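You operate a simulated robot arm through the tools that you are given. There is no shell and no other tool.

You are at the controls of a simulated robot arm. One attempt, no reset.

JOB
Stir the teal glaze, then dip the white mug's rim about 3 cm.
Fine: lay the paddle back on its rest, stand the mug rim down on the drip rack again and put the lid on the teal bucket; the teal must be neither thin nor running. The dusty mug stays as it is. The other buckets stay shut.

It is judged by the outcome, as a careful person would: the job done as asked, and still so three seconds after it is handed in. It fails if anything else is knocked over, pushed out of place, dropped, spilled or broken. Lids that push on must go on centred and level and be pressed home; caps that screw on are set level and turned clockwise until they are tight.

ROBOT AND FRAMES
A 6-joint arm with a four-finger gripper, fixed in place. Base frame: the origin is at the foot of the arm, x ahead of it, y to its left, z up. Units: m, degrees, N and s.
Its first joint turns from -166.0 to 166.0 degrees. Payload 3.67 kg.
Tool frame: the origin (TCP) lies between the finger pads and is the grasp point; the fingertips stand 0.028 m ahead of it; z points along the fingers, y is the line along which they close. Largest opening 0.112 m; the body of the gripper starts 0.073 m behind the TCP.
Orientation is that of the tool frame in the base frame, as a unit quaternion [w, x, y, z]. With the fingers straight down and closing along the base's y, the tool's x points along the base's -x, its y along +y and its z along -z.

CONTROLS
- The arm moves only by the tool step_arm. Its argument "motion" is a list that holds one entry, the list of rows, each a list of 7 numbers: the turn, a rotation vector about the base's x, y, z in units of 120 degrees (1.0 is 120 degrees), then the shift along the base's x, y, z in units of 250 mm (1.0 is 250 mm), then the gripper command, from -1 (shut) to 1 (fully open), values between in proportion. In form: [[[rx, ry, rz, dx, dy, dz, claw], ...]]. A call has 1 to 20 rows; each row is the pose to reach, as a shift and turn from the pose commanded when the call began. A call with a number of a shift or a turn outside -1 to 1 is refused whole. A row lasts 0.2 s, in which the tool goes at most 0.05 m and 8.6 degrees; a call with a longer step from one row to the next is refused whole, and so is a gripper value outside its range. Where a pose cannot be reached the arm comes as near as it can. A force on the tool above 90 N (or 10 N above the force at the start of the call, whichever is more), or a blocked arm, ends the call early, and 0.2 s more pass. Each finger halts on what it meets, pressing with about 30 N; the grip force reading is that of the motor and also rises with nothing between the fingers. The clock runs only during rows and for 0.2 s after the last one: add rows that repeat a pose to give the fingers time. The reply holds the time, the measured pose of the TCP, the force on the tool along the base axes, the opening and the grip force, in the units named above and with some noise, with the torque about the TCP (base axes, N m) and any sound that the robot's microphone picked up.
- Cameras (640 x 400 px; columns grow to the right, rows downward): "scene" is fixed at [0.2199, 0.648, 1.4043]; the picture's right is [0.81, 0.59, 0.00], its down [0.54, -0.74, -0.39] and it looks along [-0.23, 0.32, -0.92] (base axes); focal length 214 px, centre (320, 200). "wrist" rides on the gripper at [0.06, -0.018, -0.104] in the tool frame; the picture's right is [0.29, 0.96, 0.00], its down [-0.80, 0.24, -0.55] and it looks along [-0.53, 0.16, 0.83] (tool axes); focal length 234 px, centre (320, 200). There is no depth. A picture from a camera that has moved, and an enlarged one, comes with that camera's place and axes in the base frame and with its lens.
- grab_frame(camera): a new picture of that camera. It takes no simulated time.
- zoom(camera, box): a new picture of the part [left, top, right, bottom] of that camera's present view, enlarged. It takes no simulated time.
- job_done(): hands the job in; it is judged then, once.

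Nothing tells you positions but the pictures and the camera data. Unless the task says otherwise, let go and move clear before handing in.

The tools are called as name(argument=value, ...) on one line, values as JSON. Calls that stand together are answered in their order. step_arm: Moves the arm, as the interface text tells. Its arguments: {"type":"object","properties":{"motion":{"type":"array"}},"required":["motion"]} The other tools are called the same way: grab_frame (camera) takes a picture; zoom (camera, box) takes an enlarged picture of a part of a camera's view; job_done () hands the job in.

At the start:

```text
t: 0.0
eef_pos: [0.4975, 0.0926, 1.1077]
orientation: [-0.001, 0.0, 1.0, 0.0]
force: [-0.1, 0.3, -0.2]
ft_torque: [-0.04, -0.02, -0.02]
finger_gap: 0.112
grip_force: 0.0
```

scene: 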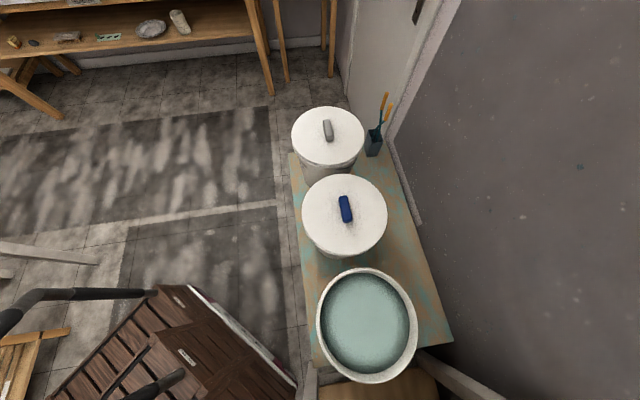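
wrist: 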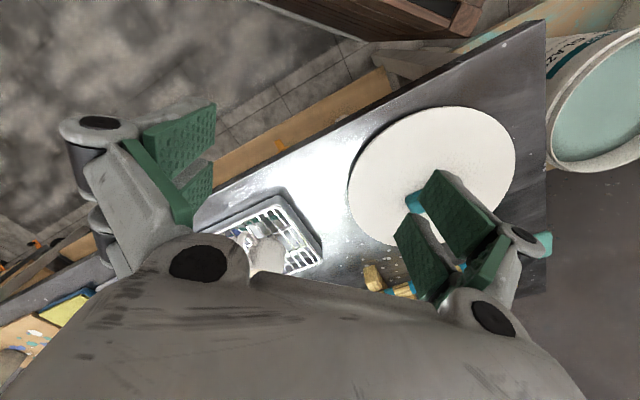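

I see the teal bucket open at the near end of a bench with two shut buckets behind it. The wrist view shows a steel table with a white lid (teal handle), a drip rack with a mug and a paddle near it. I'll look closer first.

grab_frame(camera="wrist")

zoom(camera="wrist", box=[200, 80, 560, 305])

zoom(camera="scene", box=[260, 80, 480, 400])

zoom(camera="scene", box=[0, 240, 320, 400])

```text
taken
camera wrist: at [0.438, 0.0746, 1.2109], right [-0.29, 0.96, 0.0], down [0.8, 0.24, 0.55], along [0.53, 0.16, -0.83], focal length 234 px, centre (320, 200)
```

wrist: 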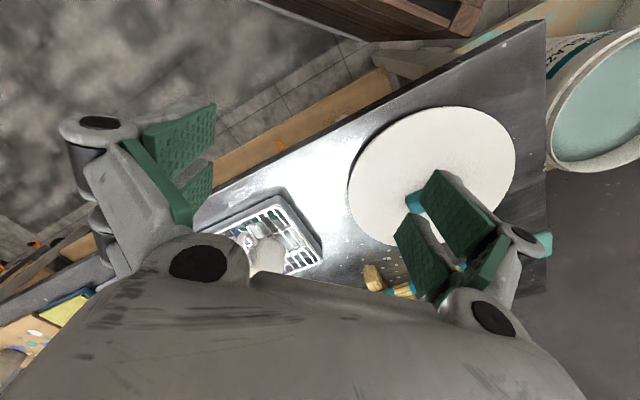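

```text
1.78 times, centred on (380, 192) of wrist
camera zoom: at [0.438, 0.0746, 1.2109], right [-0.29, 0.96, 0.0], down [0.8, 0.24, 0.55], along [0.53, 0.16, -0.83], focal length 416 px, centre (213, 213)
```

zoom: 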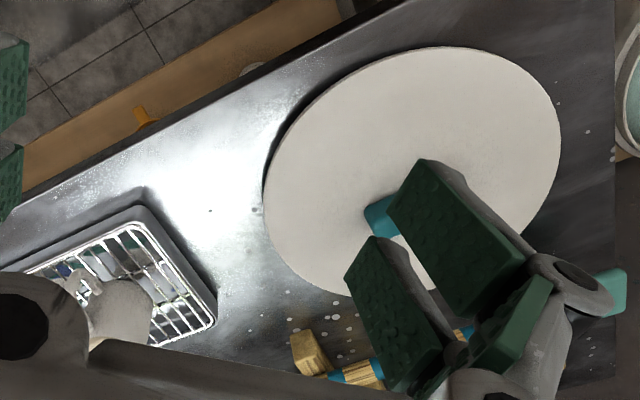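

```text
1.25 times, centred on (370, 240) of scene
camera zoom: at [0.2199, 0.648, 1.4043], right [0.81, 0.59, 0.0], down [0.54, -0.74, -0.39], along [-0.23, 0.32, -0.92], focal length 268 px, centre (258, 150)
```

zoom: 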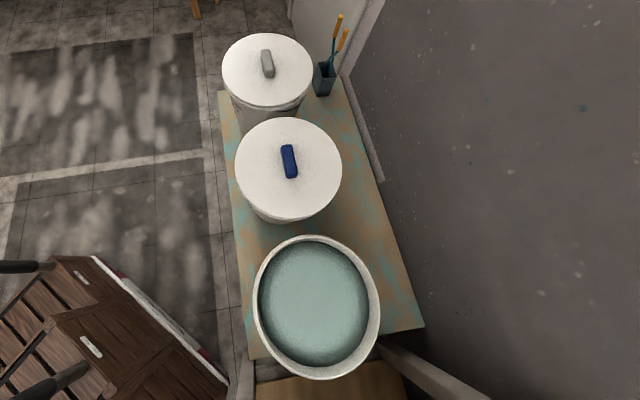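

```text
2.00 times, centred on (160, 320) of scene
camera zoom: at [0.2199, 0.648, 1.4043], right [0.81, 0.59, 0.0], down [0.54, -0.74, -0.39], along [-0.23, 0.32, -0.92], focal length 429 px, centre (640, -40)
```

zoom: 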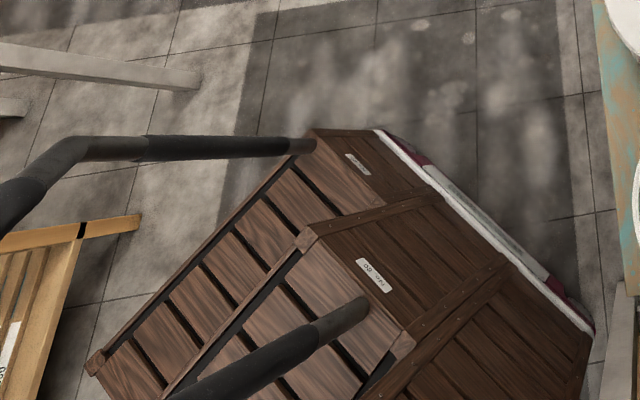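

I'll raise and pull the arm back slightly to get views from a second place for triangulation.

step_arm(motion=[[[0, 0, 0, -0.15, 0, 0, 1], [0, 0, 0, -0.3, 0, 0, 1], [0, 0, 0, -0.45, 0, 0, 1], [0, 0, 0, -0.6, 0, 0, 1]]])

grab_frame(camera="wrist")

grab_frame(camera="scene")

```text
t: 1.0
eef_pos: [0.3464, 0.0917, 1.1086]
orientation: [0.0, 0.001, 1.0, -0.001]
force: [1.1, 0.4, -0.8]
ft_torque: [-0.01, -0.01, -0.03]
finger_gap: 0.1118
grip_force: 0.1
```

```text
taken
camera wrist: at [0.2861, 0.0739, 1.2117], right [-0.29, 0.96, 0.0], down [0.8, 0.24, 0.55], along [0.53, 0.16, -0.83], focal length 234 px, centre (320, 200)
```

wrist: 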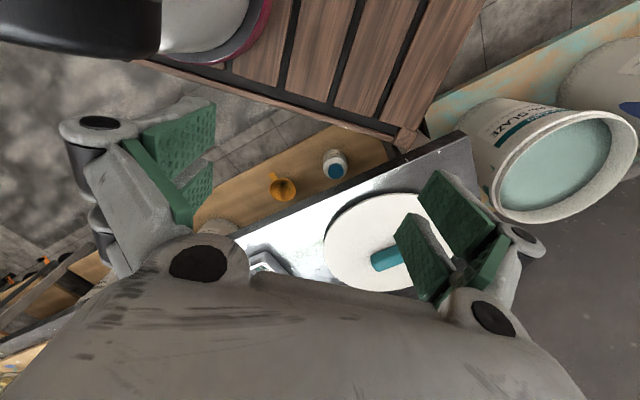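

```text
taken
```

scene: 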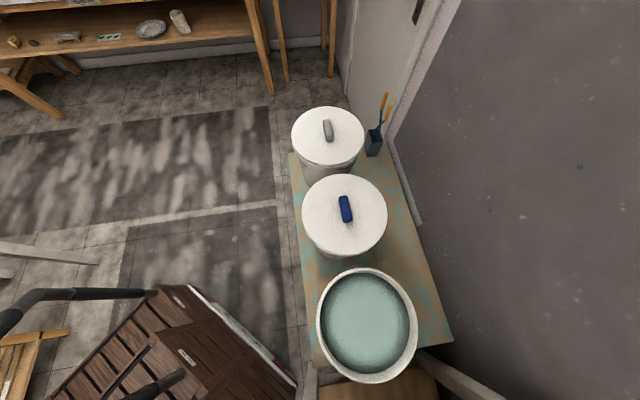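

The table looks about 0.85 m high with the lid near (0.6, 0.3). I'll go forward and higher to look down on the rack, paddle and lid.

step_arm(motion=[[[0, 0, 0, 0.15, 0, 0.1, 1], [0, 0, 0, 0.3, 0, 0.2, 1], [0, 0, 0, 0.45, 0, 0.3, 1], [0, 0, 0, 0.6, 0, 0.4, 1], [0, 0, 0, 0.78, 0, 0.4, 1], [0, 0, 0, 0.96, 0, 0.4, 1]]])

grab_frame(camera="wrist")

```text
t: 2.4
eef_pos: [0.5867, 0.091, 1.2065]
orientation: [0.001, 0.0, 1.0, 0.001]
force: [-0.2, 0.3, 1.0]
ft_torque: [0.01, -0.08, -0.02]
finger_gap: 0.1122
grip_force: 0.1
```

```text
taken
camera wrist: at [0.5267, 0.0736, 1.3111], right [-0.29, 0.96, 0.0], down [0.8, 0.24, 0.55], along [0.53, 0.16, -0.83], focal length 234 px, centre (320, 200)
```

wrist: 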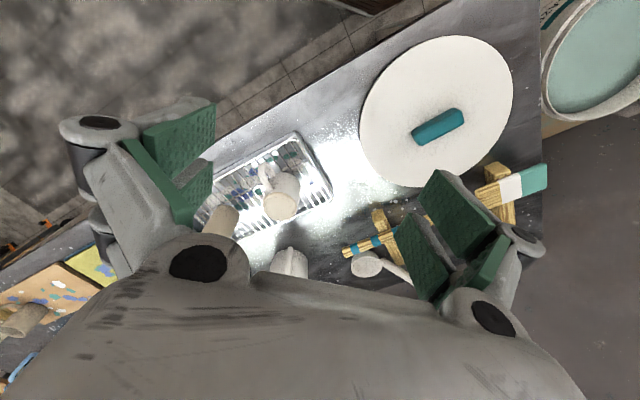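

step_arm(motion=[[[0, 0, 0, 0.18, 0, 0.1, 1], [0, 0, 0, 0.36, 0, 0.2, 1], [0, 0, 0, 0.54, 0, 0.2, 1], [0, 0, 0, 0.7, 0, 0.2, 1]]])

grab_frame(camera="wrist")

```text
refused: row 1 steps farther than a row can; nothing moved
```

```text
taken
camera wrist: at [0.5267, 0.0736, 1.3111], right [-0.29, 0.96, 0.0], down [0.8, 0.24, 0.55], along [0.53, 0.16, -0.83], focal length 234 px, centre (320, 200)
```

wrist: 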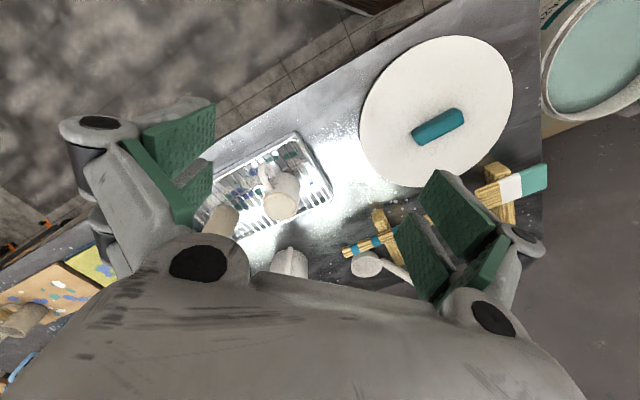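

step_arm(motion=[[[0, 0, 0, 0.18, 0, 0.04, 1], [0, 0, 0, 0.36, 0, 0.08, 1], [0, 0, 0, 0.54, 0, 0.12, 1], [0, 0, 0, 0.7, 0, 0.16, 1]]])

grab_frame(camera="wrist")

zoom(camera="wrist", box=[180, 20, 580, 270])

```text
t: 3.4
eef_pos: [0.7615, 0.0914, 1.2491]
orientation: [0.001, -0.001, 1.0, 0.001]
force: [-1.4, -0.5, 1.7]
ft_torque: [0.03, -0.08, -0.01]
finger_gap: 0.1119
grip_force: 0.0
```

```text
taken
camera wrist: at [0.7009, 0.0747, 1.3516], right [-0.29, 0.96, 0.0], down [0.8, 0.24, 0.56], along [0.53, 0.16, -0.83], focal length 234 px, centre (320, 200)
```

wrist: 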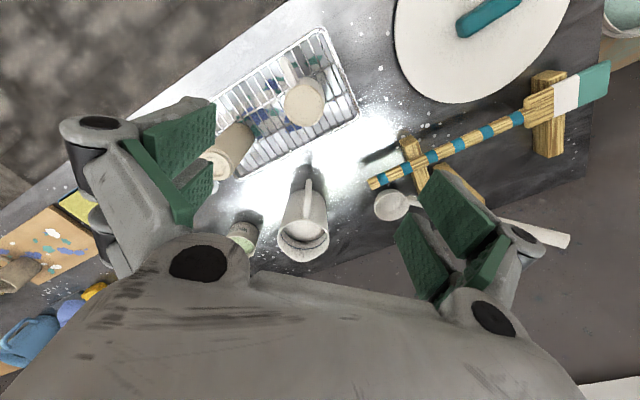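

```text
1.60 times, centred on (380, 145) of wrist
camera zoom: at [0.7009, 0.0747, 1.3516], right [-0.29, 0.96, 0.0], down [0.8, 0.24, 0.56], along [0.53, 0.16, -0.83], focal length 375 px, centre (224, 288)
```

zoom: 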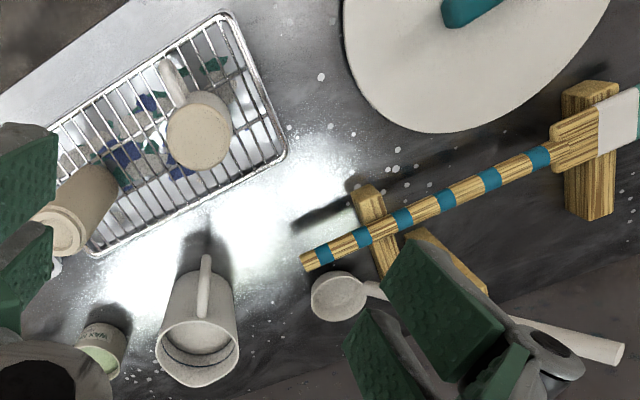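

The white mug seems to stand rim-down on the rack near the middle; other pots stand nearby. I'll turn the camera to view them from another side.

step_arm(motion=[[[0, 0, 0.07, 0, -0.07, 0, 1], [0, 0, 0.14, 0, -0.14, 0, 1], [0, 0, 0.21, 0, -0.21, 0, 1], [0, 0, 0.28, 0, -0.28, 0, 1], [0, 0, 0.35, 0, -0.35, 0, 1], [0, 0, 0.42, 0, -0.42, 0, 1], [0, 0, 0.49, 0, -0.49, 0, 1], [0, 0, 0.56, 0, -0.56, 0, 1], [0, 0, 0.63, 0, -0.63, 0, 1], [0, 0, 0.7, 0, -0.7, 0, 1], [0, 0, 0.75, 0, -0.76, 0, 1]]])

grab_frame(camera="wrist")

```text
t: 5.8
eef_pos: [0.7628, -0.0963, 1.247]
orientation: [0.0, 0.708, -0.706, -0.001]
force: [0.2, -0.1, -0.4]
ft_torque: [0.0, -0.03, -0.03]
finger_gap: 0.1116
grip_force: 0.2
```

```text
taken
camera wrist: at [0.7812, -0.1555, 1.3511], right [-0.96, -0.29, 0.0], down [-0.24, 0.8, 0.55], along [-0.16, 0.53, -0.83], focal length 234 px, centre (320, 200)
```

wrist: 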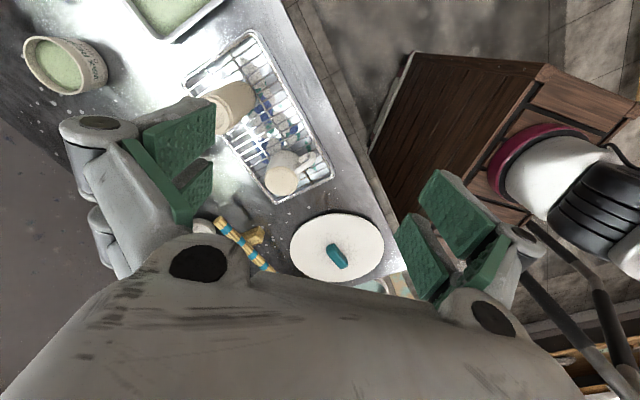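

zoom(camera="wrist", box=[0, 0, 400, 250])

zoom(camera="wrist", box=[180, 30, 400, 290])

```text
1.60 times, centred on (200, 125) of wrist
camera zoom: at [0.7812, -0.1555, 1.3511], right [-0.96, -0.29, 0.0], down [-0.24, 0.8, 0.55], along [-0.16, 0.53, -0.83], focal length 375 px, centre (512, 320)
```

zoom: 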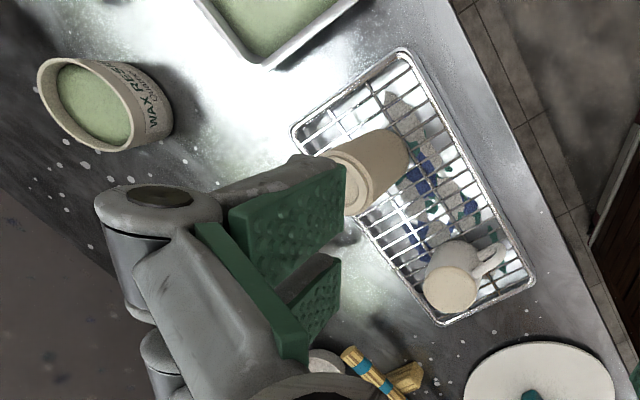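

```text
1.54 times, centred on (290, 160) of wrist
camera zoom: at [0.7812, -0.1555, 1.3511], right [-0.96, -0.29, 0.0], down [-0.24, 0.8, 0.55], along [-0.16, 0.53, -0.83], focal length 360 px, centre (366, 262)
```

zoom: 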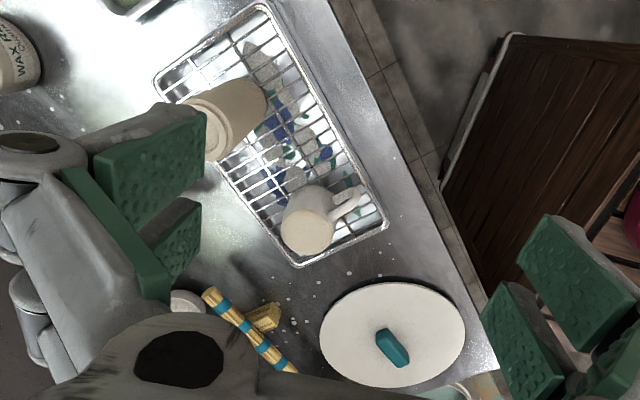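

step_arm(motion=[[[0, 0, 0.07, 0, 0.07, 0, 1], [0, 0, 0.14, 0, 0.14, 0, 1], [0, 0, 0.21, 0, 0.21, 0, 1], [0, 0, 0.28, 0, 0.28, 0, 1], [0, 0, 0.35, 0, 0.35, 0, 1], [0, 0, 0.42, 0, 0.42, 0, 1], [0, 0, 0.49, 0, 0.49, 0, 1], [0, 0, 0.56, 0, 0.56, 0, 1], [0, 0, 0.63, 0, 0.63, 0, 1], [0, 0, 0.7, 0, 0.7, 0, 1], [0, 0, 0.75, 0, 0.76, 0, 1]]])

grab_frame(camera="wrist")

```text
t: 8.2
eef_pos: [0.7615, 0.0902, 1.2469]
orientation: [0.001, 1.0, 0.001, 0.001]
force: [-0.1, -0.6, 0.4]
ft_torque: [0.04, 0.01, 0.0]
finger_gap: 0.1119
grip_force: 0.0
```

```text
taken
camera wrist: at [0.8217, 0.1103, 1.3502], right [0.29, -0.96, 0.0], down [-0.8, -0.24, 0.55], along [-0.53, -0.16, -0.83], focal length 234 px, centre (320, 200)
```

wrist: 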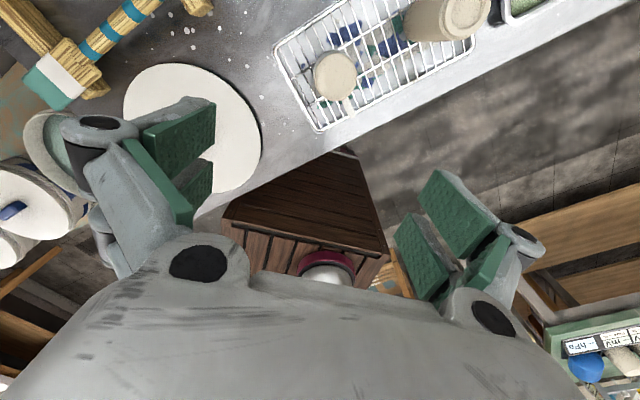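

zoom(camera="wrist", box=[0, 0, 320, 200])

zoom(camera="wrist", box=[240, 0, 560, 200])

step_arm(motion=[[[0, 0, 0, 0.17, 0, 0, 1], [0, 0, 0, 0.34, 0, 0, 1], [0, 0, 0, 0.51, 0, 0, 1], [0, 0, 0, 0.64, 0, 0, 1]]])

grab_frame(camera="wrist")

```text
2.00 times, centred on (160, 100) of wrist
camera zoom: at [0.8217, 0.1103, 1.3502], right [0.29, -0.96, 0.0], down [-0.8, -0.24, 0.55], along [-0.53, -0.16, -0.83], focal length 468 px, centre (640, 400)
```

zoom: 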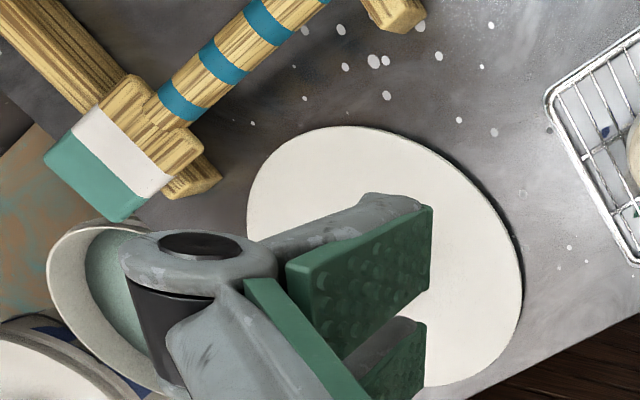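

```text
2.00 times, centred on (400, 100) of wrist
camera zoom: at [0.8217, 0.1103, 1.3502], right [0.29, -0.96, 0.0], down [-0.8, -0.24, 0.55], along [-0.53, -0.16, -0.83], focal length 468 px, centre (160, 400)
```

zoom: 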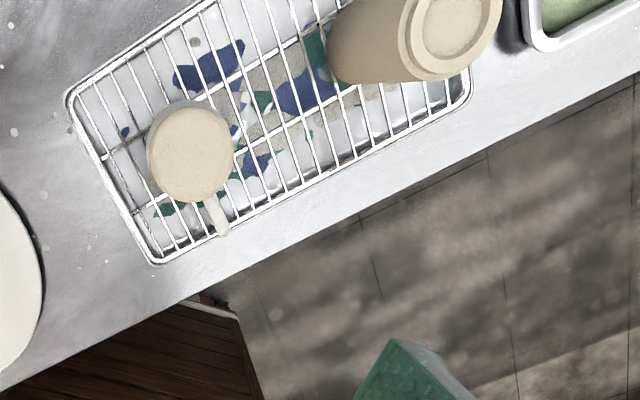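

```text
t: 9.2
eef_pos: [0.9193, 0.0905, 1.2438]
orientation: [0.001, 1.0, 0.0, 0.0]
force: [-0.9, 0.1, 1.8]
ft_torque: [0.02, -0.16, 0.01]
finger_gap: 0.1119
grip_force: 0.2
out of reach, approached as far as the arm can: row 4
```

```text
taken
camera wrist: at [0.9782, 0.1112, 1.3476], right [0.29, -0.96, 0.0], down [-0.8, -0.24, 0.55], along [-0.53, -0.16, -0.83], focal length 234 px, centre (320, 200)
```

wrist: 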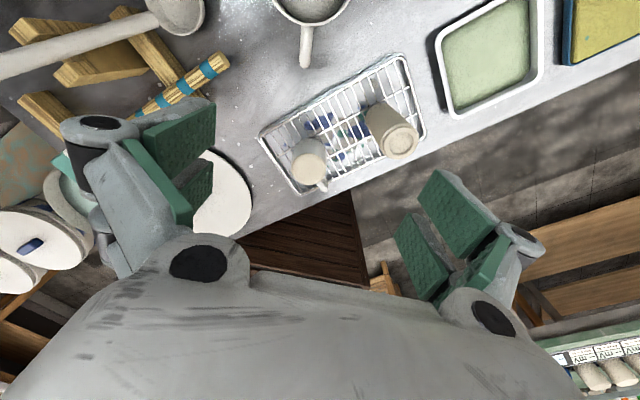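

zoom(camera="wrist", box=[0, 0, 320, 200])

zoom(camera="wrist", box=[240, 0, 480, 200])

grab_frame(camera="scene")

```text
2.00 times, centred on (160, 100) of wrist
camera zoom: at [0.9782, 0.1112, 1.3476], right [0.29, -0.96, 0.0], down [-0.8, -0.24, 0.55], along [-0.53, -0.16, -0.83], focal length 468 px, centre (640, 400)
```

zoom: 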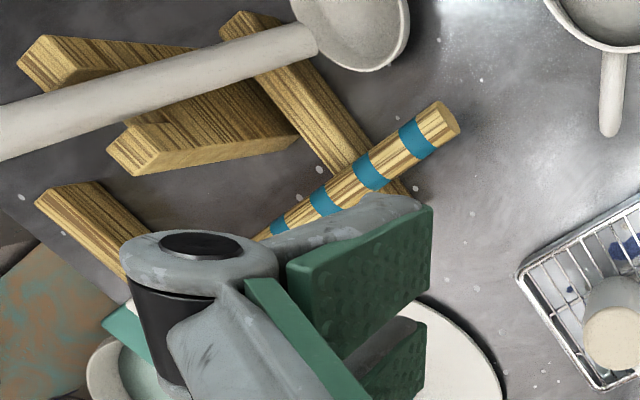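

```text
2.00 times, centred on (360, 100) of wrist
camera zoom: at [0.9782, 0.1112, 1.3476], right [0.29, -0.96, 0.0], down [-0.8, -0.24, 0.55], along [-0.53, -0.16, -0.83], focal length 468 px, centre (240, 400)
```

zoom: 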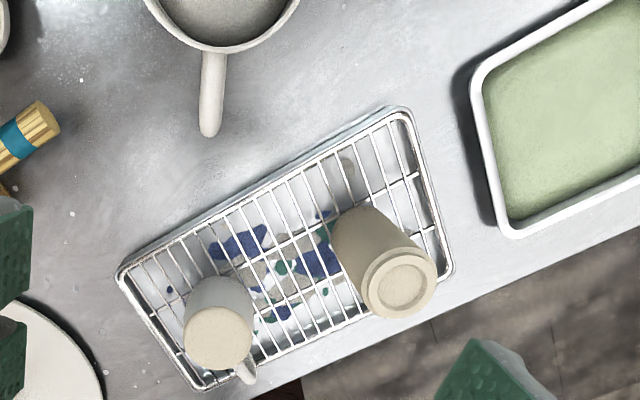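

```text
taken
```

scene: 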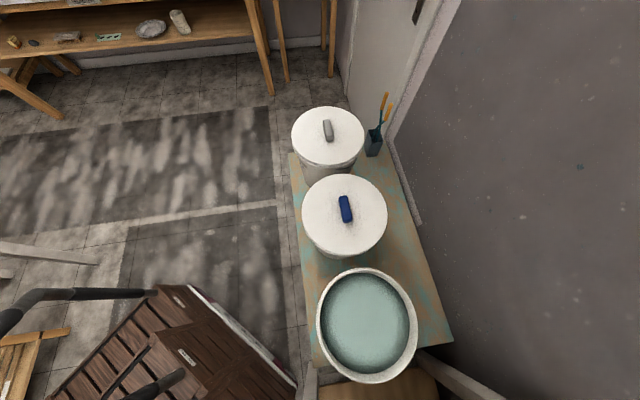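

The mug, paddle (about 43 cm long, lying at 45° across two rests) and lid are triangulated roughly. Now I'll go over to the bucket to measure it from above.

step_arm(motion=[[[0, 0, 0, -0.12, 0.15, 0, 1], [0, 0, 0, -0.24, 0.3, 0, 1], [0, 0, 0, -0.36, 0.45, 0, 1], [0, 0, 0, -0.48, 0.6, 0, 1], [0, 0, 0, -0.6, 0.75, 0, 1], [0, 0, 0, -0.72, 0.9, 0, 1]]])

grab_frame(camera="wrist")

step_arm(motion=[[[0, 0, 0, -0.12, 0.15, 0, 1], [0, 0, 0, -0.24, 0.3, 0, 1], [0, 0, 0, -0.36, 0.45, 0, 1], [0, 0, 0, -0.48, 0.6, 0, 1], [0, 0, 0, -0.6, 0.75, 0, 1], [0, 0, 0, -0.72, 0.9, 0, 1]]])

grab_frame(camera="wrist")

grab_frame(camera="scene")

```text
t: 10.6
eef_pos: [0.7416, 0.3137, 1.2479]
orientation: [0.002, 1.0, -0.001, 0.0]
force: [1.3, -1.0, 0.8]
ft_torque: [0.05, 0.05, 0.02]
finger_gap: 0.1121
grip_force: 0.0
```

```text
taken
camera wrist: at [0.8012, 0.333, 1.3515], right [0.29, -0.96, 0.0], down [-0.8, -0.24, 0.55], along [-0.53, -0.16, -0.83], focal length 234 px, centre (320, 200)
```

wrist: 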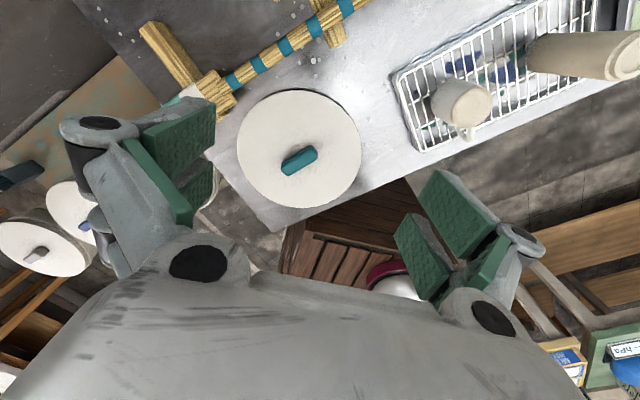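

```text
t: 12.0
eef_pos: [0.5571, 0.5338, 1.2419]
orientation: [0.0, 1.0, -0.001, 0.0]
force: [2.1, -0.3, 0.0]
ft_torque: [0.06, 0.17, -0.01]
finger_gap: 0.1119
grip_force: 0.1
out of reach, approached as far as the arm can: row 6
```

```text
taken
camera wrist: at [0.617, 0.5523, 1.3448], right [0.29, -0.96, 0.0], down [-0.8, -0.24, 0.55], along [-0.53, -0.16, -0.83], focal length 234 px, centre (320, 200)
```

wrist: 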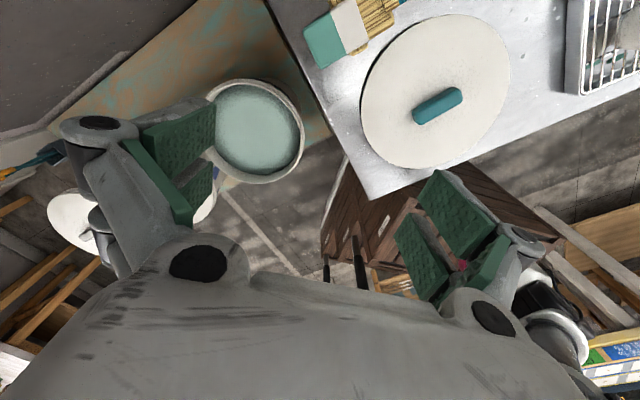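

```text
taken
```

scene: 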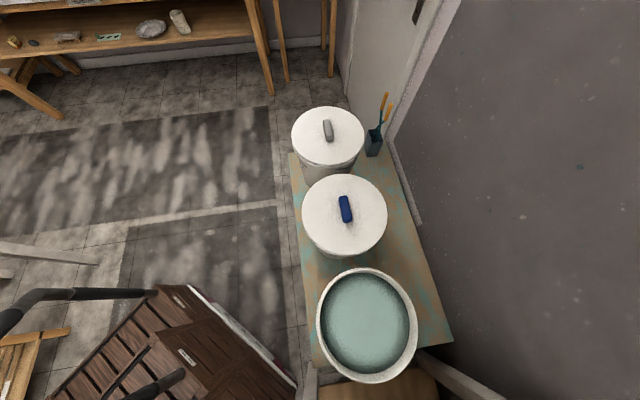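

zoom(camera="scene", box=[290, 255, 450, 395])

zoom(camera="wrist", box=[140, 40, 380, 190])

zoom(camera="wrist", box=[300, 0, 540, 150])

```text
2.86 times, centred on (370, 325) of scene
camera zoom: at [0.2199, 0.648, 1.4043], right [0.81, 0.59, 0.0], down [0.54, -0.74, -0.39], along [-0.23, 0.32, -0.92], focal length 613 px, centre (177, -157)
```

zoom: 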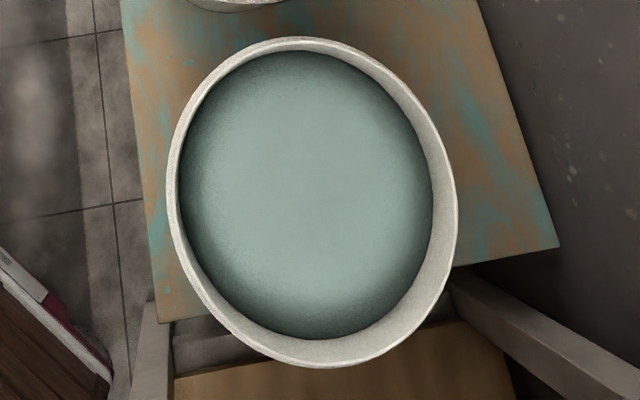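

```text
2.67 times, centred on (260, 115) of wrist
camera zoom: at [0.617, 0.5523, 1.3448], right [0.29, -0.96, 0.0], down [-0.8, -0.24, 0.55], along [-0.53, -0.16, -0.83], focal length 624 px, centre (480, 427)
```

zoom: 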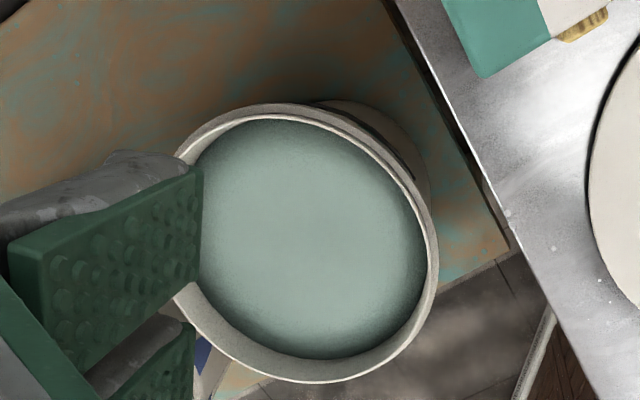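

```text
2.67 times, centred on (420, 75) of wrist
camera zoom: at [0.617, 0.5523, 1.3448], right [0.29, -0.96, 0.0], down [-0.8, -0.24, 0.55], along [-0.53, -0.16, -0.83], focal length 624 px, centre (53, 533)
```

zoom: 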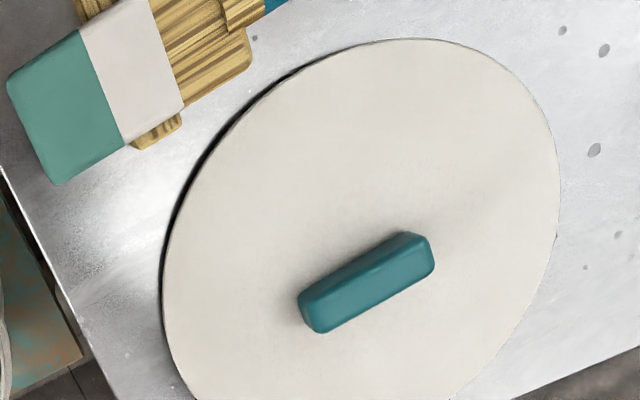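

The bucket rim is near (0.378, 0.662, 0.727), glaze about 4 cm below it; table top about z=0.855. Next I'll turn the tool in line with the paddle and look closely at the paddle and its rests.

step_arm(motion=[[[0, 0, -0.054, 0.13, -0.1, 0, 1], [0, 0, -0.107, 0.26, -0.2, 0, 1], [0, 0, -0.161, 0.39, -0.3, 0, 1], [0, 0, -0.214, 0.52, -0.4, -0.05, 1], [0, 0, -0.268, 0.65, -0.5, -0.1, 1], [0, 0, -0.321, 0.78, -0.6, -0.2, 1], [0, 0, -0.375, 0.91, -0.7, -0.3, 1]]])

grab_frame(camera="wrist")

```text
t: 13.6
eef_pos: [0.7847, 0.361, 1.1667]
orientation: [0.0, 0.924, -0.383, 0.0]
force: [-0.8, 0.1, 0.1]
ft_torque: [-0.06, -0.03, 0.01]
finger_gap: 0.1118
grip_force: 0.0
```

```text
taken
camera wrist: at [0.8386, 0.3321, 1.2705], right [-0.47, -0.88, 0.0], down [-0.73, 0.39, 0.55], along [-0.49, 0.26, -0.83], focal length 234 px, centre (320, 200)
```

wrist: 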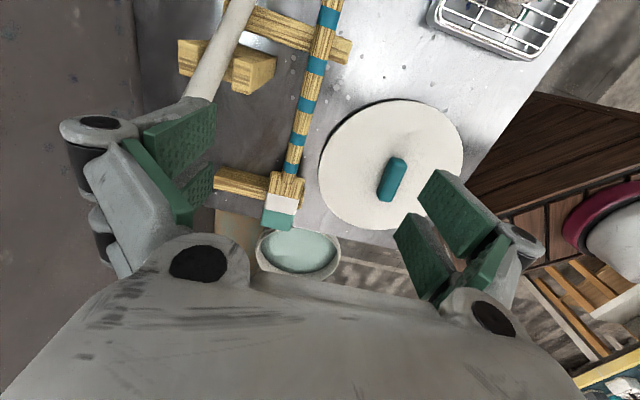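

step_arm(motion=[[[0, 0, 0, 0.1, -0.08, -0.1, 1], [0, 0, 0, 0.2, -0.16, -0.2, 1], [0, 0, 0, 0.3, -0.25, -0.3, 1], [0, 0, 0, 0.3, -0.25, -0.4, 1]]])

grab_frame(camera="wrist")

zoom(camera="wrist", box=[160, 0, 480, 200])

```text
t: 14.6
eef_pos: [0.8609, 0.2934, 1.0698]
orientation: [0.001, 0.924, -0.383, 0.0]
force: [0.8, 0.0, 0.4]
ft_torque: [0.0, -0.03, -0.03]
finger_gap: 0.1119
grip_force: 0.0
```

```text
taken
camera wrist: at [0.9148, 0.2645, 1.1728], right [-0.47, -0.88, 0.0], down [-0.73, 0.39, 0.55], along [-0.49, 0.26, -0.83], focal length 234 px, centre (320, 200)
```

wrist: 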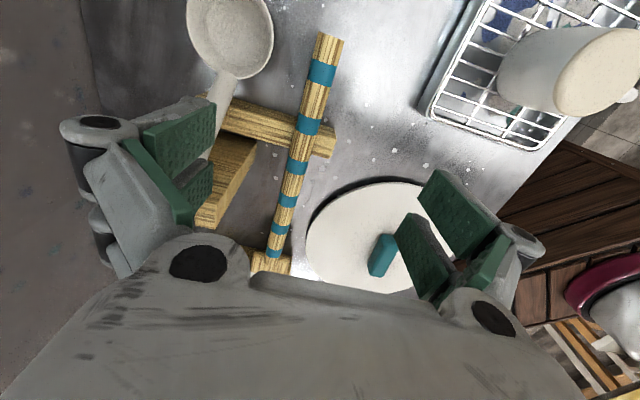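

```text
2.00 times, centred on (320, 100) of wrist
camera zoom: at [0.9148, 0.2645, 1.1728], right [-0.47, -0.88, 0.0], down [-0.73, 0.39, 0.55], along [-0.49, 0.26, -0.83], focal length 468 px, centre (320, 400)
```

zoom: 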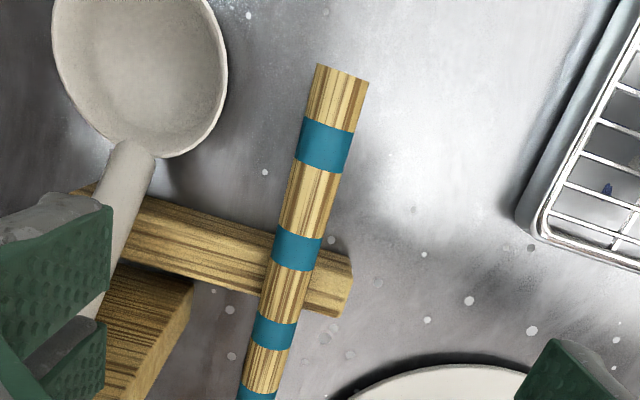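

Handle axis lies on x+y≈1.1685 at z≈0.90, handle end near (0.9155, 0.2517). I'll lower partly open fingers toward a point 6 cm from the handle end and check alignment before the last part.

step_arm(motion=[[[0, 0, 0, 0.03, 0.005, 0, 0.07], [0, 0, 0, 0.052, 0.005, -0.1, 0.07], [0, 0, 0, 0.052, 0.005, -0.25, 0.07], [0, 0, 0, 0.052, 0.005, -0.4, 0.07], [0, 0, 0, 0.052, 0.005, -0.5, 0.07], [0, 0, 0, 0.052, 0.005, -0.5, 0.07]]])

grab_frame(camera="wrist")

zoom(camera="wrist", box=[200, 80, 440, 230])

```text
t: 16.0
eef_pos: [0.8725, 0.2957, 0.9424]
orientation: [0.0, 0.924, -0.383, -0.001]
force: [0.6, 0.2, 0.4]
ft_torque: [0.03, -0.03, 0.04]
finger_gap: 0.0599
grip_force: 0.1
```

```text
taken
camera wrist: at [0.9283, 0.2679, 1.0459], right [-0.47, -0.88, 0.0], down [-0.73, 0.39, 0.55], along [-0.49, 0.26, -0.83], focal length 234 px, centre (320, 200)
```

wrist: 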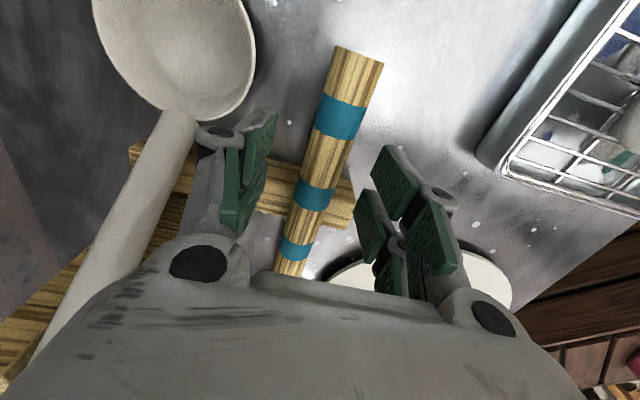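

```text
2.67 times, centred on (320, 155) of wrist
camera zoom: at [0.9283, 0.2679, 1.0459], right [-0.47, -0.88, 0.0], down [-0.73, 0.39, 0.55], along [-0.49, 0.26, -0.83], focal length 624 px, centre (320, 320)
```

zoom: 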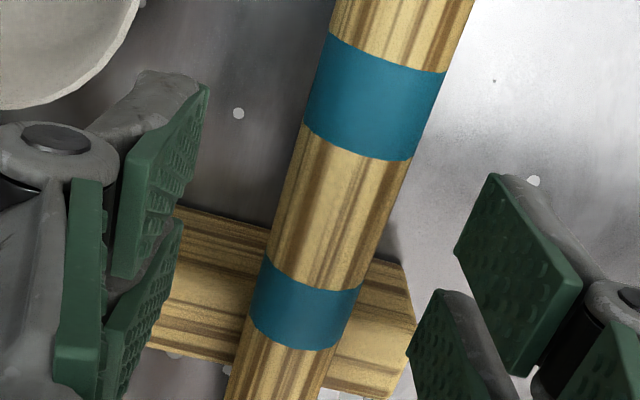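

step_arm(motion=[[[0, 0, 0, 0.008, -0.026, 0, 0.07], [0, 0, 0, 0.008, -0.026, -0.08, 0.07], [0, 0, 0, 0.008, -0.026, -0.16, 0.07], [0, 0, 0, 0.008, -0.026, -0.17, 0.07]]])

zoom(camera="wrist", box=[200, 80, 440, 230])

```text
t: 17.0
eef_pos: [0.8762, 0.291, 0.9004]
orientation: [0.001, 0.924, -0.383, 0.0]
force: [-0.3, 0.1, -0.4]
ft_torque: [0.01, -0.02, 0.0]
finger_gap: 0.0597
grip_force: 0.0
```

```text
2.67 times, centred on (320, 155) of wrist
camera zoom: at [0.9307, 0.2627, 1.0037], right [-0.47, -0.88, 0.0], down [-0.73, 0.39, 0.55], along [-0.49, 0.26, -0.83], focal length 624 px, centre (320, 320)
```

zoom: 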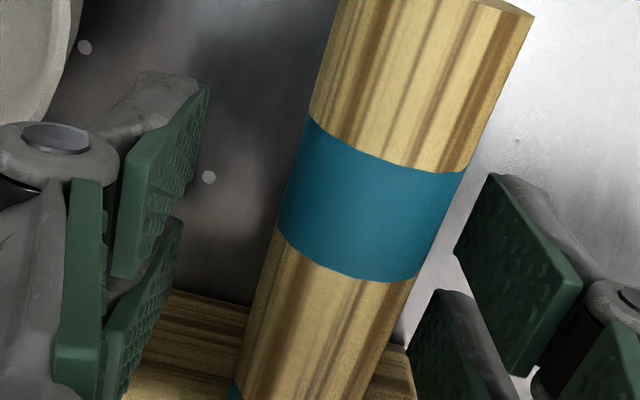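

step_arm(motion=[[[0, 0, 0, -0.008, -0.008, 0, 0.07], [0, 0, 0, -0.008, -0.008, 0, -0.3], [0, 0, 0, -0.008, -0.008, 0, -0.8], [0, 0, 0, -0.008, -0.008, 0, -1], [0, 0, 0, -0.008, -0.008, 0, -1]]])

zoom(camera="wrist", box=[160, 30, 480, 230])

```text
t: 18.2
eef_pos: [0.874, 0.2878, 0.9018]
orientation: [0.001, 0.924, -0.383, 0.0]
force: [1.8, 1.3, 1.6]
ft_torque: [0.0, 0.0, -0.12]
finger_gap: 0.0226
grip_force: 29.7
```

```text
2.00 times, centred on (320, 130) of wrist
camera zoom: at [0.9289, 0.2606, 1.004], right [-0.47, -0.88, 0.0], down [-0.73, 0.39, 0.55], along [-0.49, 0.26, -0.83], focal length 468 px, centre (320, 340)
```

zoom: 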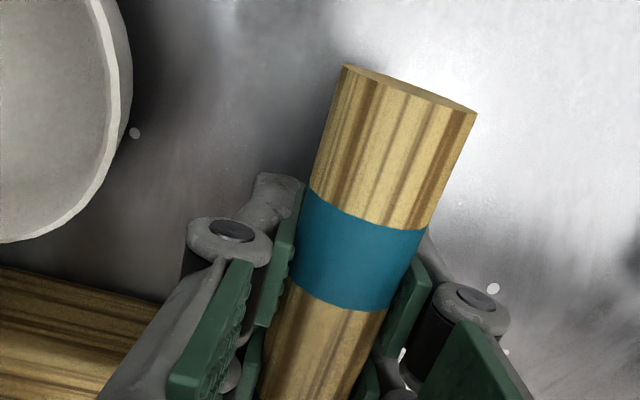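

The handle is gripped at a gap of 22.6 mm. I'll lift slightly and check for weight and slipping.

step_arm(motion=[[[0, 0, 0, 0, 0, 0.02, -1], [0, 0, 0, 0, 0, 0.04, -1], [0, 0, 0, 0, 0, 0.08, -1], [0, 0, 0, 0, 0, 0.12, -1], [0, 0, 0, 0, 0, 0.12, -1]]])

grab_frame(camera="wrist")

grab_frame(camera="scene")

```text
t: 19.4
eef_pos: [0.8747, 0.2884, 0.9298]
orientation: [0.001, 0.924, -0.383, 0.001]
force: [-0.6, 0.1, -1.2]
ft_torque: [-0.18, -0.2, 0.01]
finger_gap: 0.0224
grip_force: 30.1
```

```text
taken
camera wrist: at [0.9285, 0.2601, 1.0332], right [-0.47, -0.88, 0.0], down [-0.73, 0.39, 0.55], along [-0.49, 0.26, -0.83], focal length 234 px, centre (320, 200)
```

wrist: 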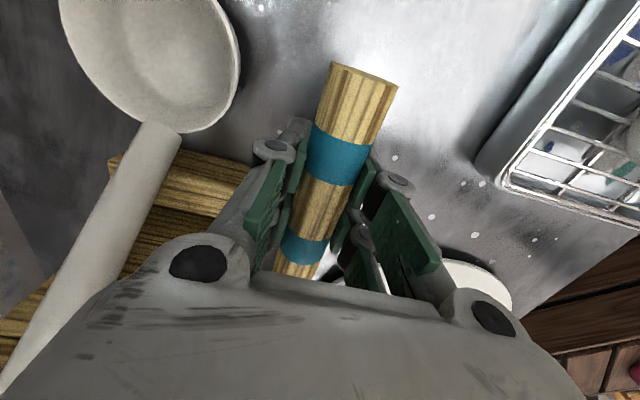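

```text
taken
```

scene: 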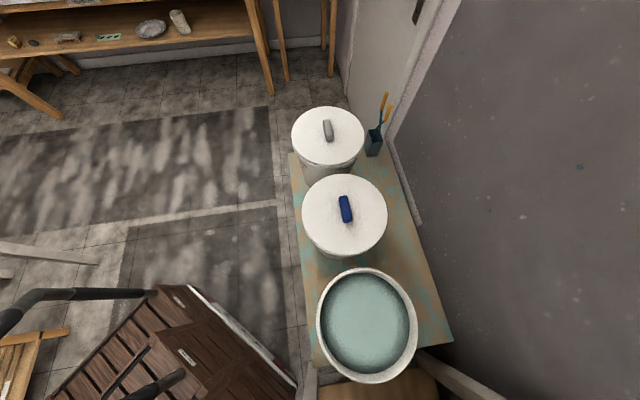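

The paddle (~0.13 kg) lifts level without slipping. I'll raise it and carry it over toward the bucket.

step_arm(motion=[[[0, 0, 0, 0, 0, 0.1, -1], [0, 0, 0, 0, 0, 0.24, -1], [0, 0, 0, 0, 0, 0.38, -1], [0, 0, 0, 0, 0, 0.54, -1], [0, 0, 0, 0, 0, 0.7, -1], [0, 0, 0, 0, 0, 0.86, -1], [0, 0, 0, 0, 0, 0.96, -1], [0, 0, 0, -0.04, 0.02, 1.0, -1], [0, 0, 0, -0.16, 0.08, 1.0, -1], [0, 0, 0, -0.32, 0.16, 1.0, -1], [0, 0, 0, -0.48, 0.24, 1.0, -1], [0, 0, 0, -0.64, 0.32, 1.0, -1], [0, 0, 0, -0.8, 0.4, 1.0, -1], [0, 0, 0, -0.92, 0.46, 1.0, -1], [0, 0, 0, -0.98, 0.49, 1.0, -1]]])

grab_frame(camera="wrist")

grab_frame(camera="scene")

```text
t: 22.6
eef_pos: [0.6278, 0.411, 1.1788]
orientation: [0.001, 0.924, -0.382, -0.001]
force: [0.2, -0.5, -2.5]
ft_torque: [-0.17, -0.15, -0.01]
finger_gap: 0.0225
grip_force: 29.4
```

```text
taken
camera wrist: at [0.6822, 0.3827, 1.2824], right [-0.47, -0.88, 0.0], down [-0.73, 0.4, 0.55], along [-0.49, 0.26, -0.83], focal length 234 px, centre (320, 200)
```

wrist: 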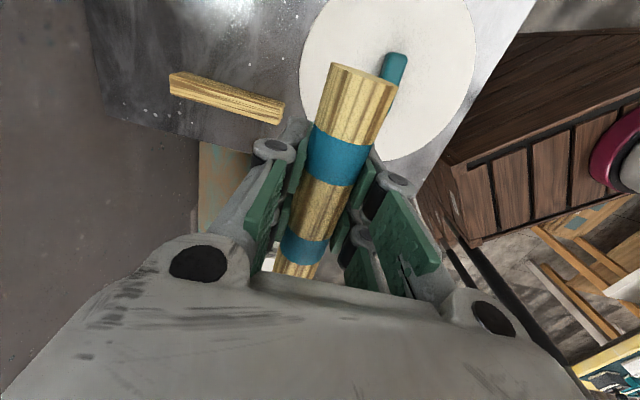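

```text
taken
```

scene: 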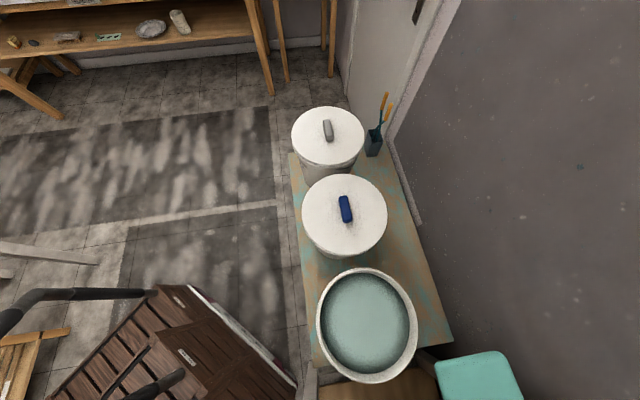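

step_arm(motion=[[[-0.038, -0.038, 0, -0.042, 0.042, 0, -1], [-0.076, -0.076, 0, -0.084, 0.084, 0, -1], [-0.114, -0.114, 0, -0.126, 0.126, 0, -1], [-0.152, -0.152, 0, -0.168, 0.168, 0, -1], [-0.19, -0.19, 0, -0.21, 0.21, 0, -1], [-0.228, -0.228, 0, -0.252, 0.252, 0, -1], [-0.265, -0.265, 0, -0.295, 0.295, 0, -1], [-0.265, -0.265, 0, -0.295, 0.295, 0, -1]]])

grab_frame(camera="scene")

grab_frame(camera="wrist")

```text
t: 24.4
eef_pos: [0.5555, 0.4857, 1.1804]
orientation: [0.148, 0.853, -0.354, 0.354]
force: [-0.8, -0.8, -2.1]
ft_torque: [-0.17, -0.19, 0.02]
finger_gap: 0.0223
grip_force: 30.0
```

```text
taken
```

scene: 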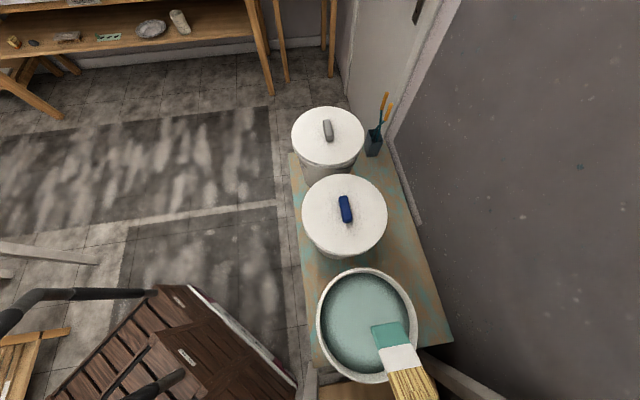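

```text
taken
camera wrist: at [0.5444, 0.5208, 1.2957], right [-0.53, -0.82, 0.2], down [-0.84, 0.51, -0.17], along [0.04, -0.27, -0.96], focal length 234 px, centre (320, 200)
```

wrist: 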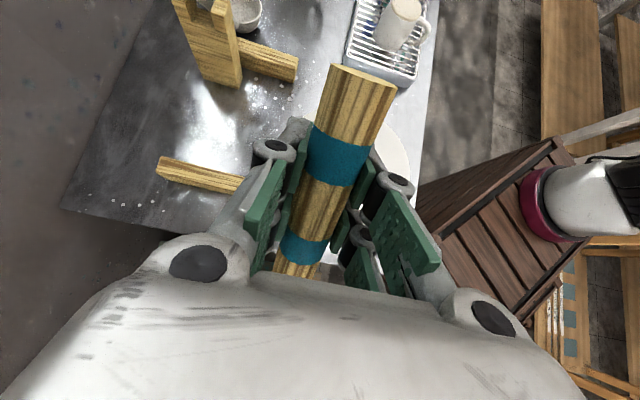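

step_arm(motion=[[[0, 0, 0.062, -0.032, 0.037, 0, -1], [0, 0, 0.124, -0.064, 0.074, 0, -1], [0, 0, 0.186, -0.096, 0.111, 0, -1], [0, 0, 0.248, -0.128, 0.148, 0, -1], [0, 0, 0.31, -0.16, 0.185, 0, -1], [0, 0, 0.372, -0.192, 0.222, 0, -1], [0, 0, 0.4333, -0.222, 0.257, 0, -1], [0, 0, 0.4333, -0.222, 0.257, 0, -1]]])

grab_frame(camera="scene")

```text
t: 26.2
eef_pos: [0.4979, 0.5485, 1.1792]
orientation: [-0.023, 0.922, 0.057, 0.382]
force: [-0.8, 0.8, -1.5]
ft_torque: [0.03, -0.24, -0.01]
finger_gap: 0.0225
grip_force: 30.1
```

```text
taken
```

scene: 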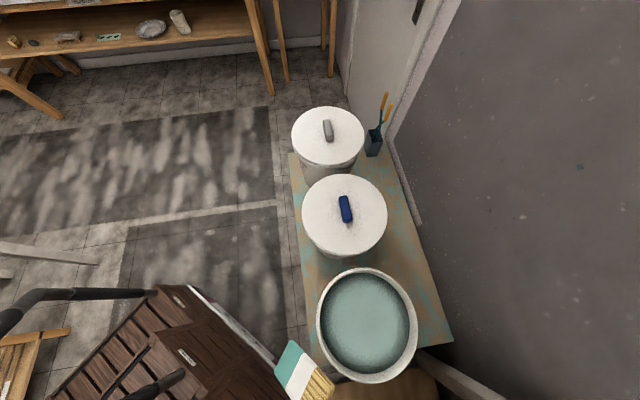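

step_arm(motion=[[[0.0065, -0.0532, 0, -0.045, 0.041, 0, -1], [0.0131, -0.1063, 0, -0.09, 0.082, 0, -1], [0.0196, -0.1595, 0, -0.135, 0.123, 0, -1], [0.0261, -0.2127, 0, -0.18, 0.164, 0, -1], [0.0326, -0.2659, 0, -0.225, 0.205, 0, -1], [0.0392, -0.319, 0, -0.27, 0.246, 0, -1], [0.0457, -0.3722, 0, -0.312, 0.286, 0, -1], [0.0457, -0.3722, 0, -0.312, 0.286, 0, -1]]])

grab_frame(camera="scene")

```text
t: 28.0
eef_pos: [0.4206, 0.622, 1.1802]
orientation: [-0.042, 0.705, 0.042, 0.707]
force: [0.1, -0.2, -2.4]
ft_torque: [0.0, 0.01, 0.0]
finger_gap: 0.0228
grip_force: 29.9
```

```text
taken
```

scene: 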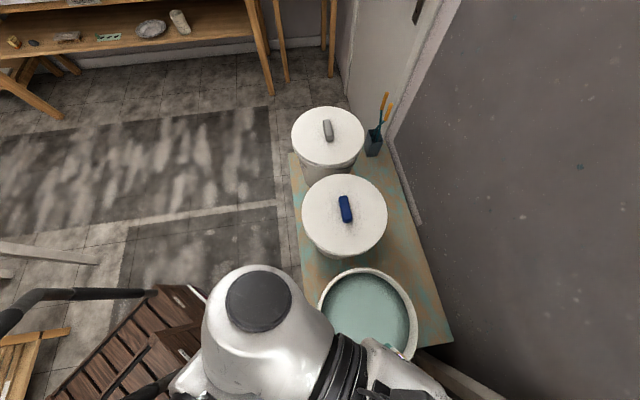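

The paddle hangs vertically. I'll turn the arm a bit to be clear of the next bucket and centre the blade above the teal bucket.

step_arm(motion=[[[0, 0, 0.0625, -0.042, 0.04, 0, -1], [0, 0, 0.125, -0.085, 0.08, 0, -1], [0, 0, 0.1875, -0.127, 0.12, 0, -1], [0, 0, 0.25, -0.17, 0.16, 0, -1], [0, 0, 0.25, -0.17, 0.16, 0, -1]]])

grab_frame(camera="scene")

grab_frame(camera="wrist")

```text
t: 29.2
eef_pos: [0.3786, 0.6598, 1.1804]
orientation: [-0.224, 0.671, 0.225, 0.67]
force: [-0.1, 0.4, -1.9]
ft_torque: [-0.01, -0.02, -0.02]
finger_gap: 0.0225
grip_force: 30.0
```

```text
taken
```

scene: 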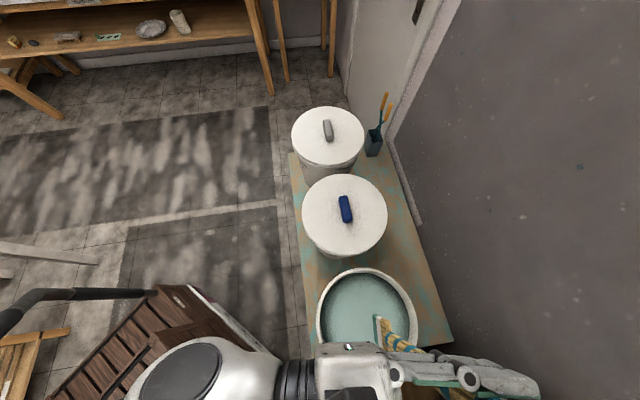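

```text
taken
camera wrist: at [0.2841, 0.6133, 1.2394], right [0.58, -0.76, 0.29], down [-0.3, -0.53, -0.8], along [0.76, 0.37, -0.53], focal length 234 px, centre (320, 200)
```

wrist: 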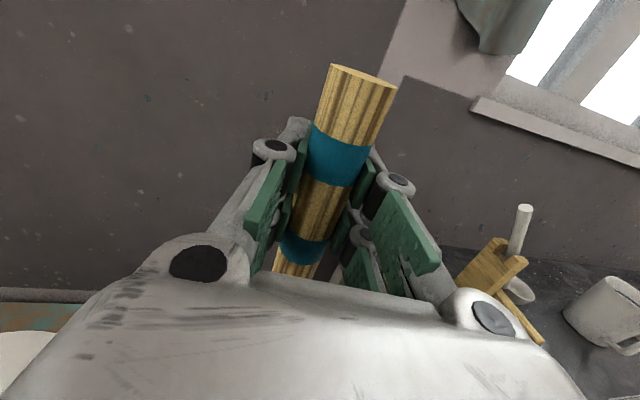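

step_arm(motion=[[[0, 0, 0, -0.02, 0.01, -0.1, -1], [0, 0, 0, -0.02, 0.01, -0.22, -1], [0, 0, 0, -0.02, 0.01, -0.34, -1], [0, 0, 0, -0.02, 0.01, -0.46, -1], [0, 0, 0, -0.02, 0.01, -0.58, -1], [0, 0, 0, -0.02, 0.01, -0.7, -1], [0, 0, 0, -0.02, 0.01, -0.8, -1], [0, 0, 0, -0.02, 0.01, -0.88, -1]]])

grab_frame(camera="scene")

grab_frame(camera="wrist")

```text
t: 31.0
eef_pos: [0.3729, 0.6623, 0.9604]
orientation: [-0.223, 0.671, 0.223, 0.671]
force: [-0.8, 0.2, -1.6]
ft_torque: [0.02, 0.02, 0.03]
finger_gap: 0.0226
grip_force: 30.1
```

```text
taken
```

scene: 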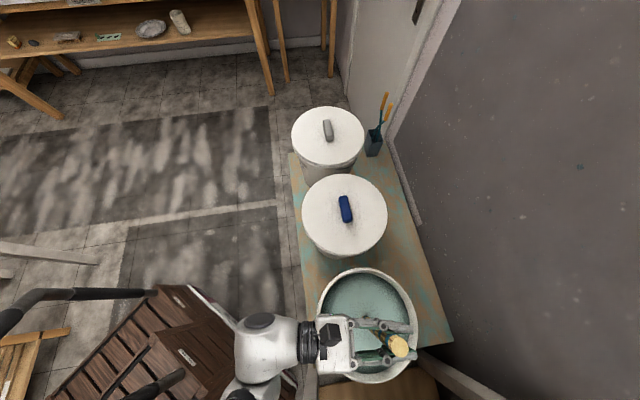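

```text
taken
camera wrist: at [0.278, 0.6154, 1.0199], right [0.58, -0.77, 0.29], down [-0.3, -0.52, -0.8], along [0.76, 0.37, -0.53], focal length 234 px, centre (320, 200)
```

wrist: 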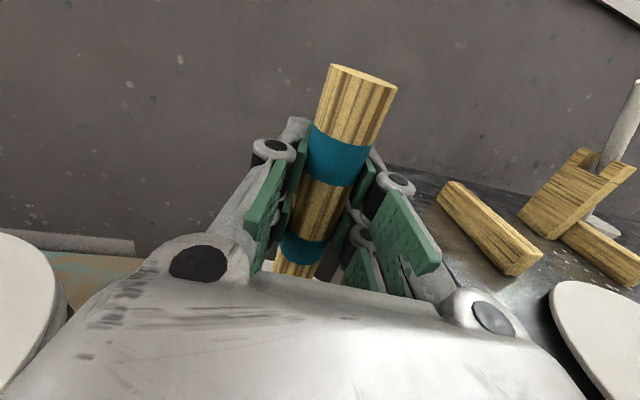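

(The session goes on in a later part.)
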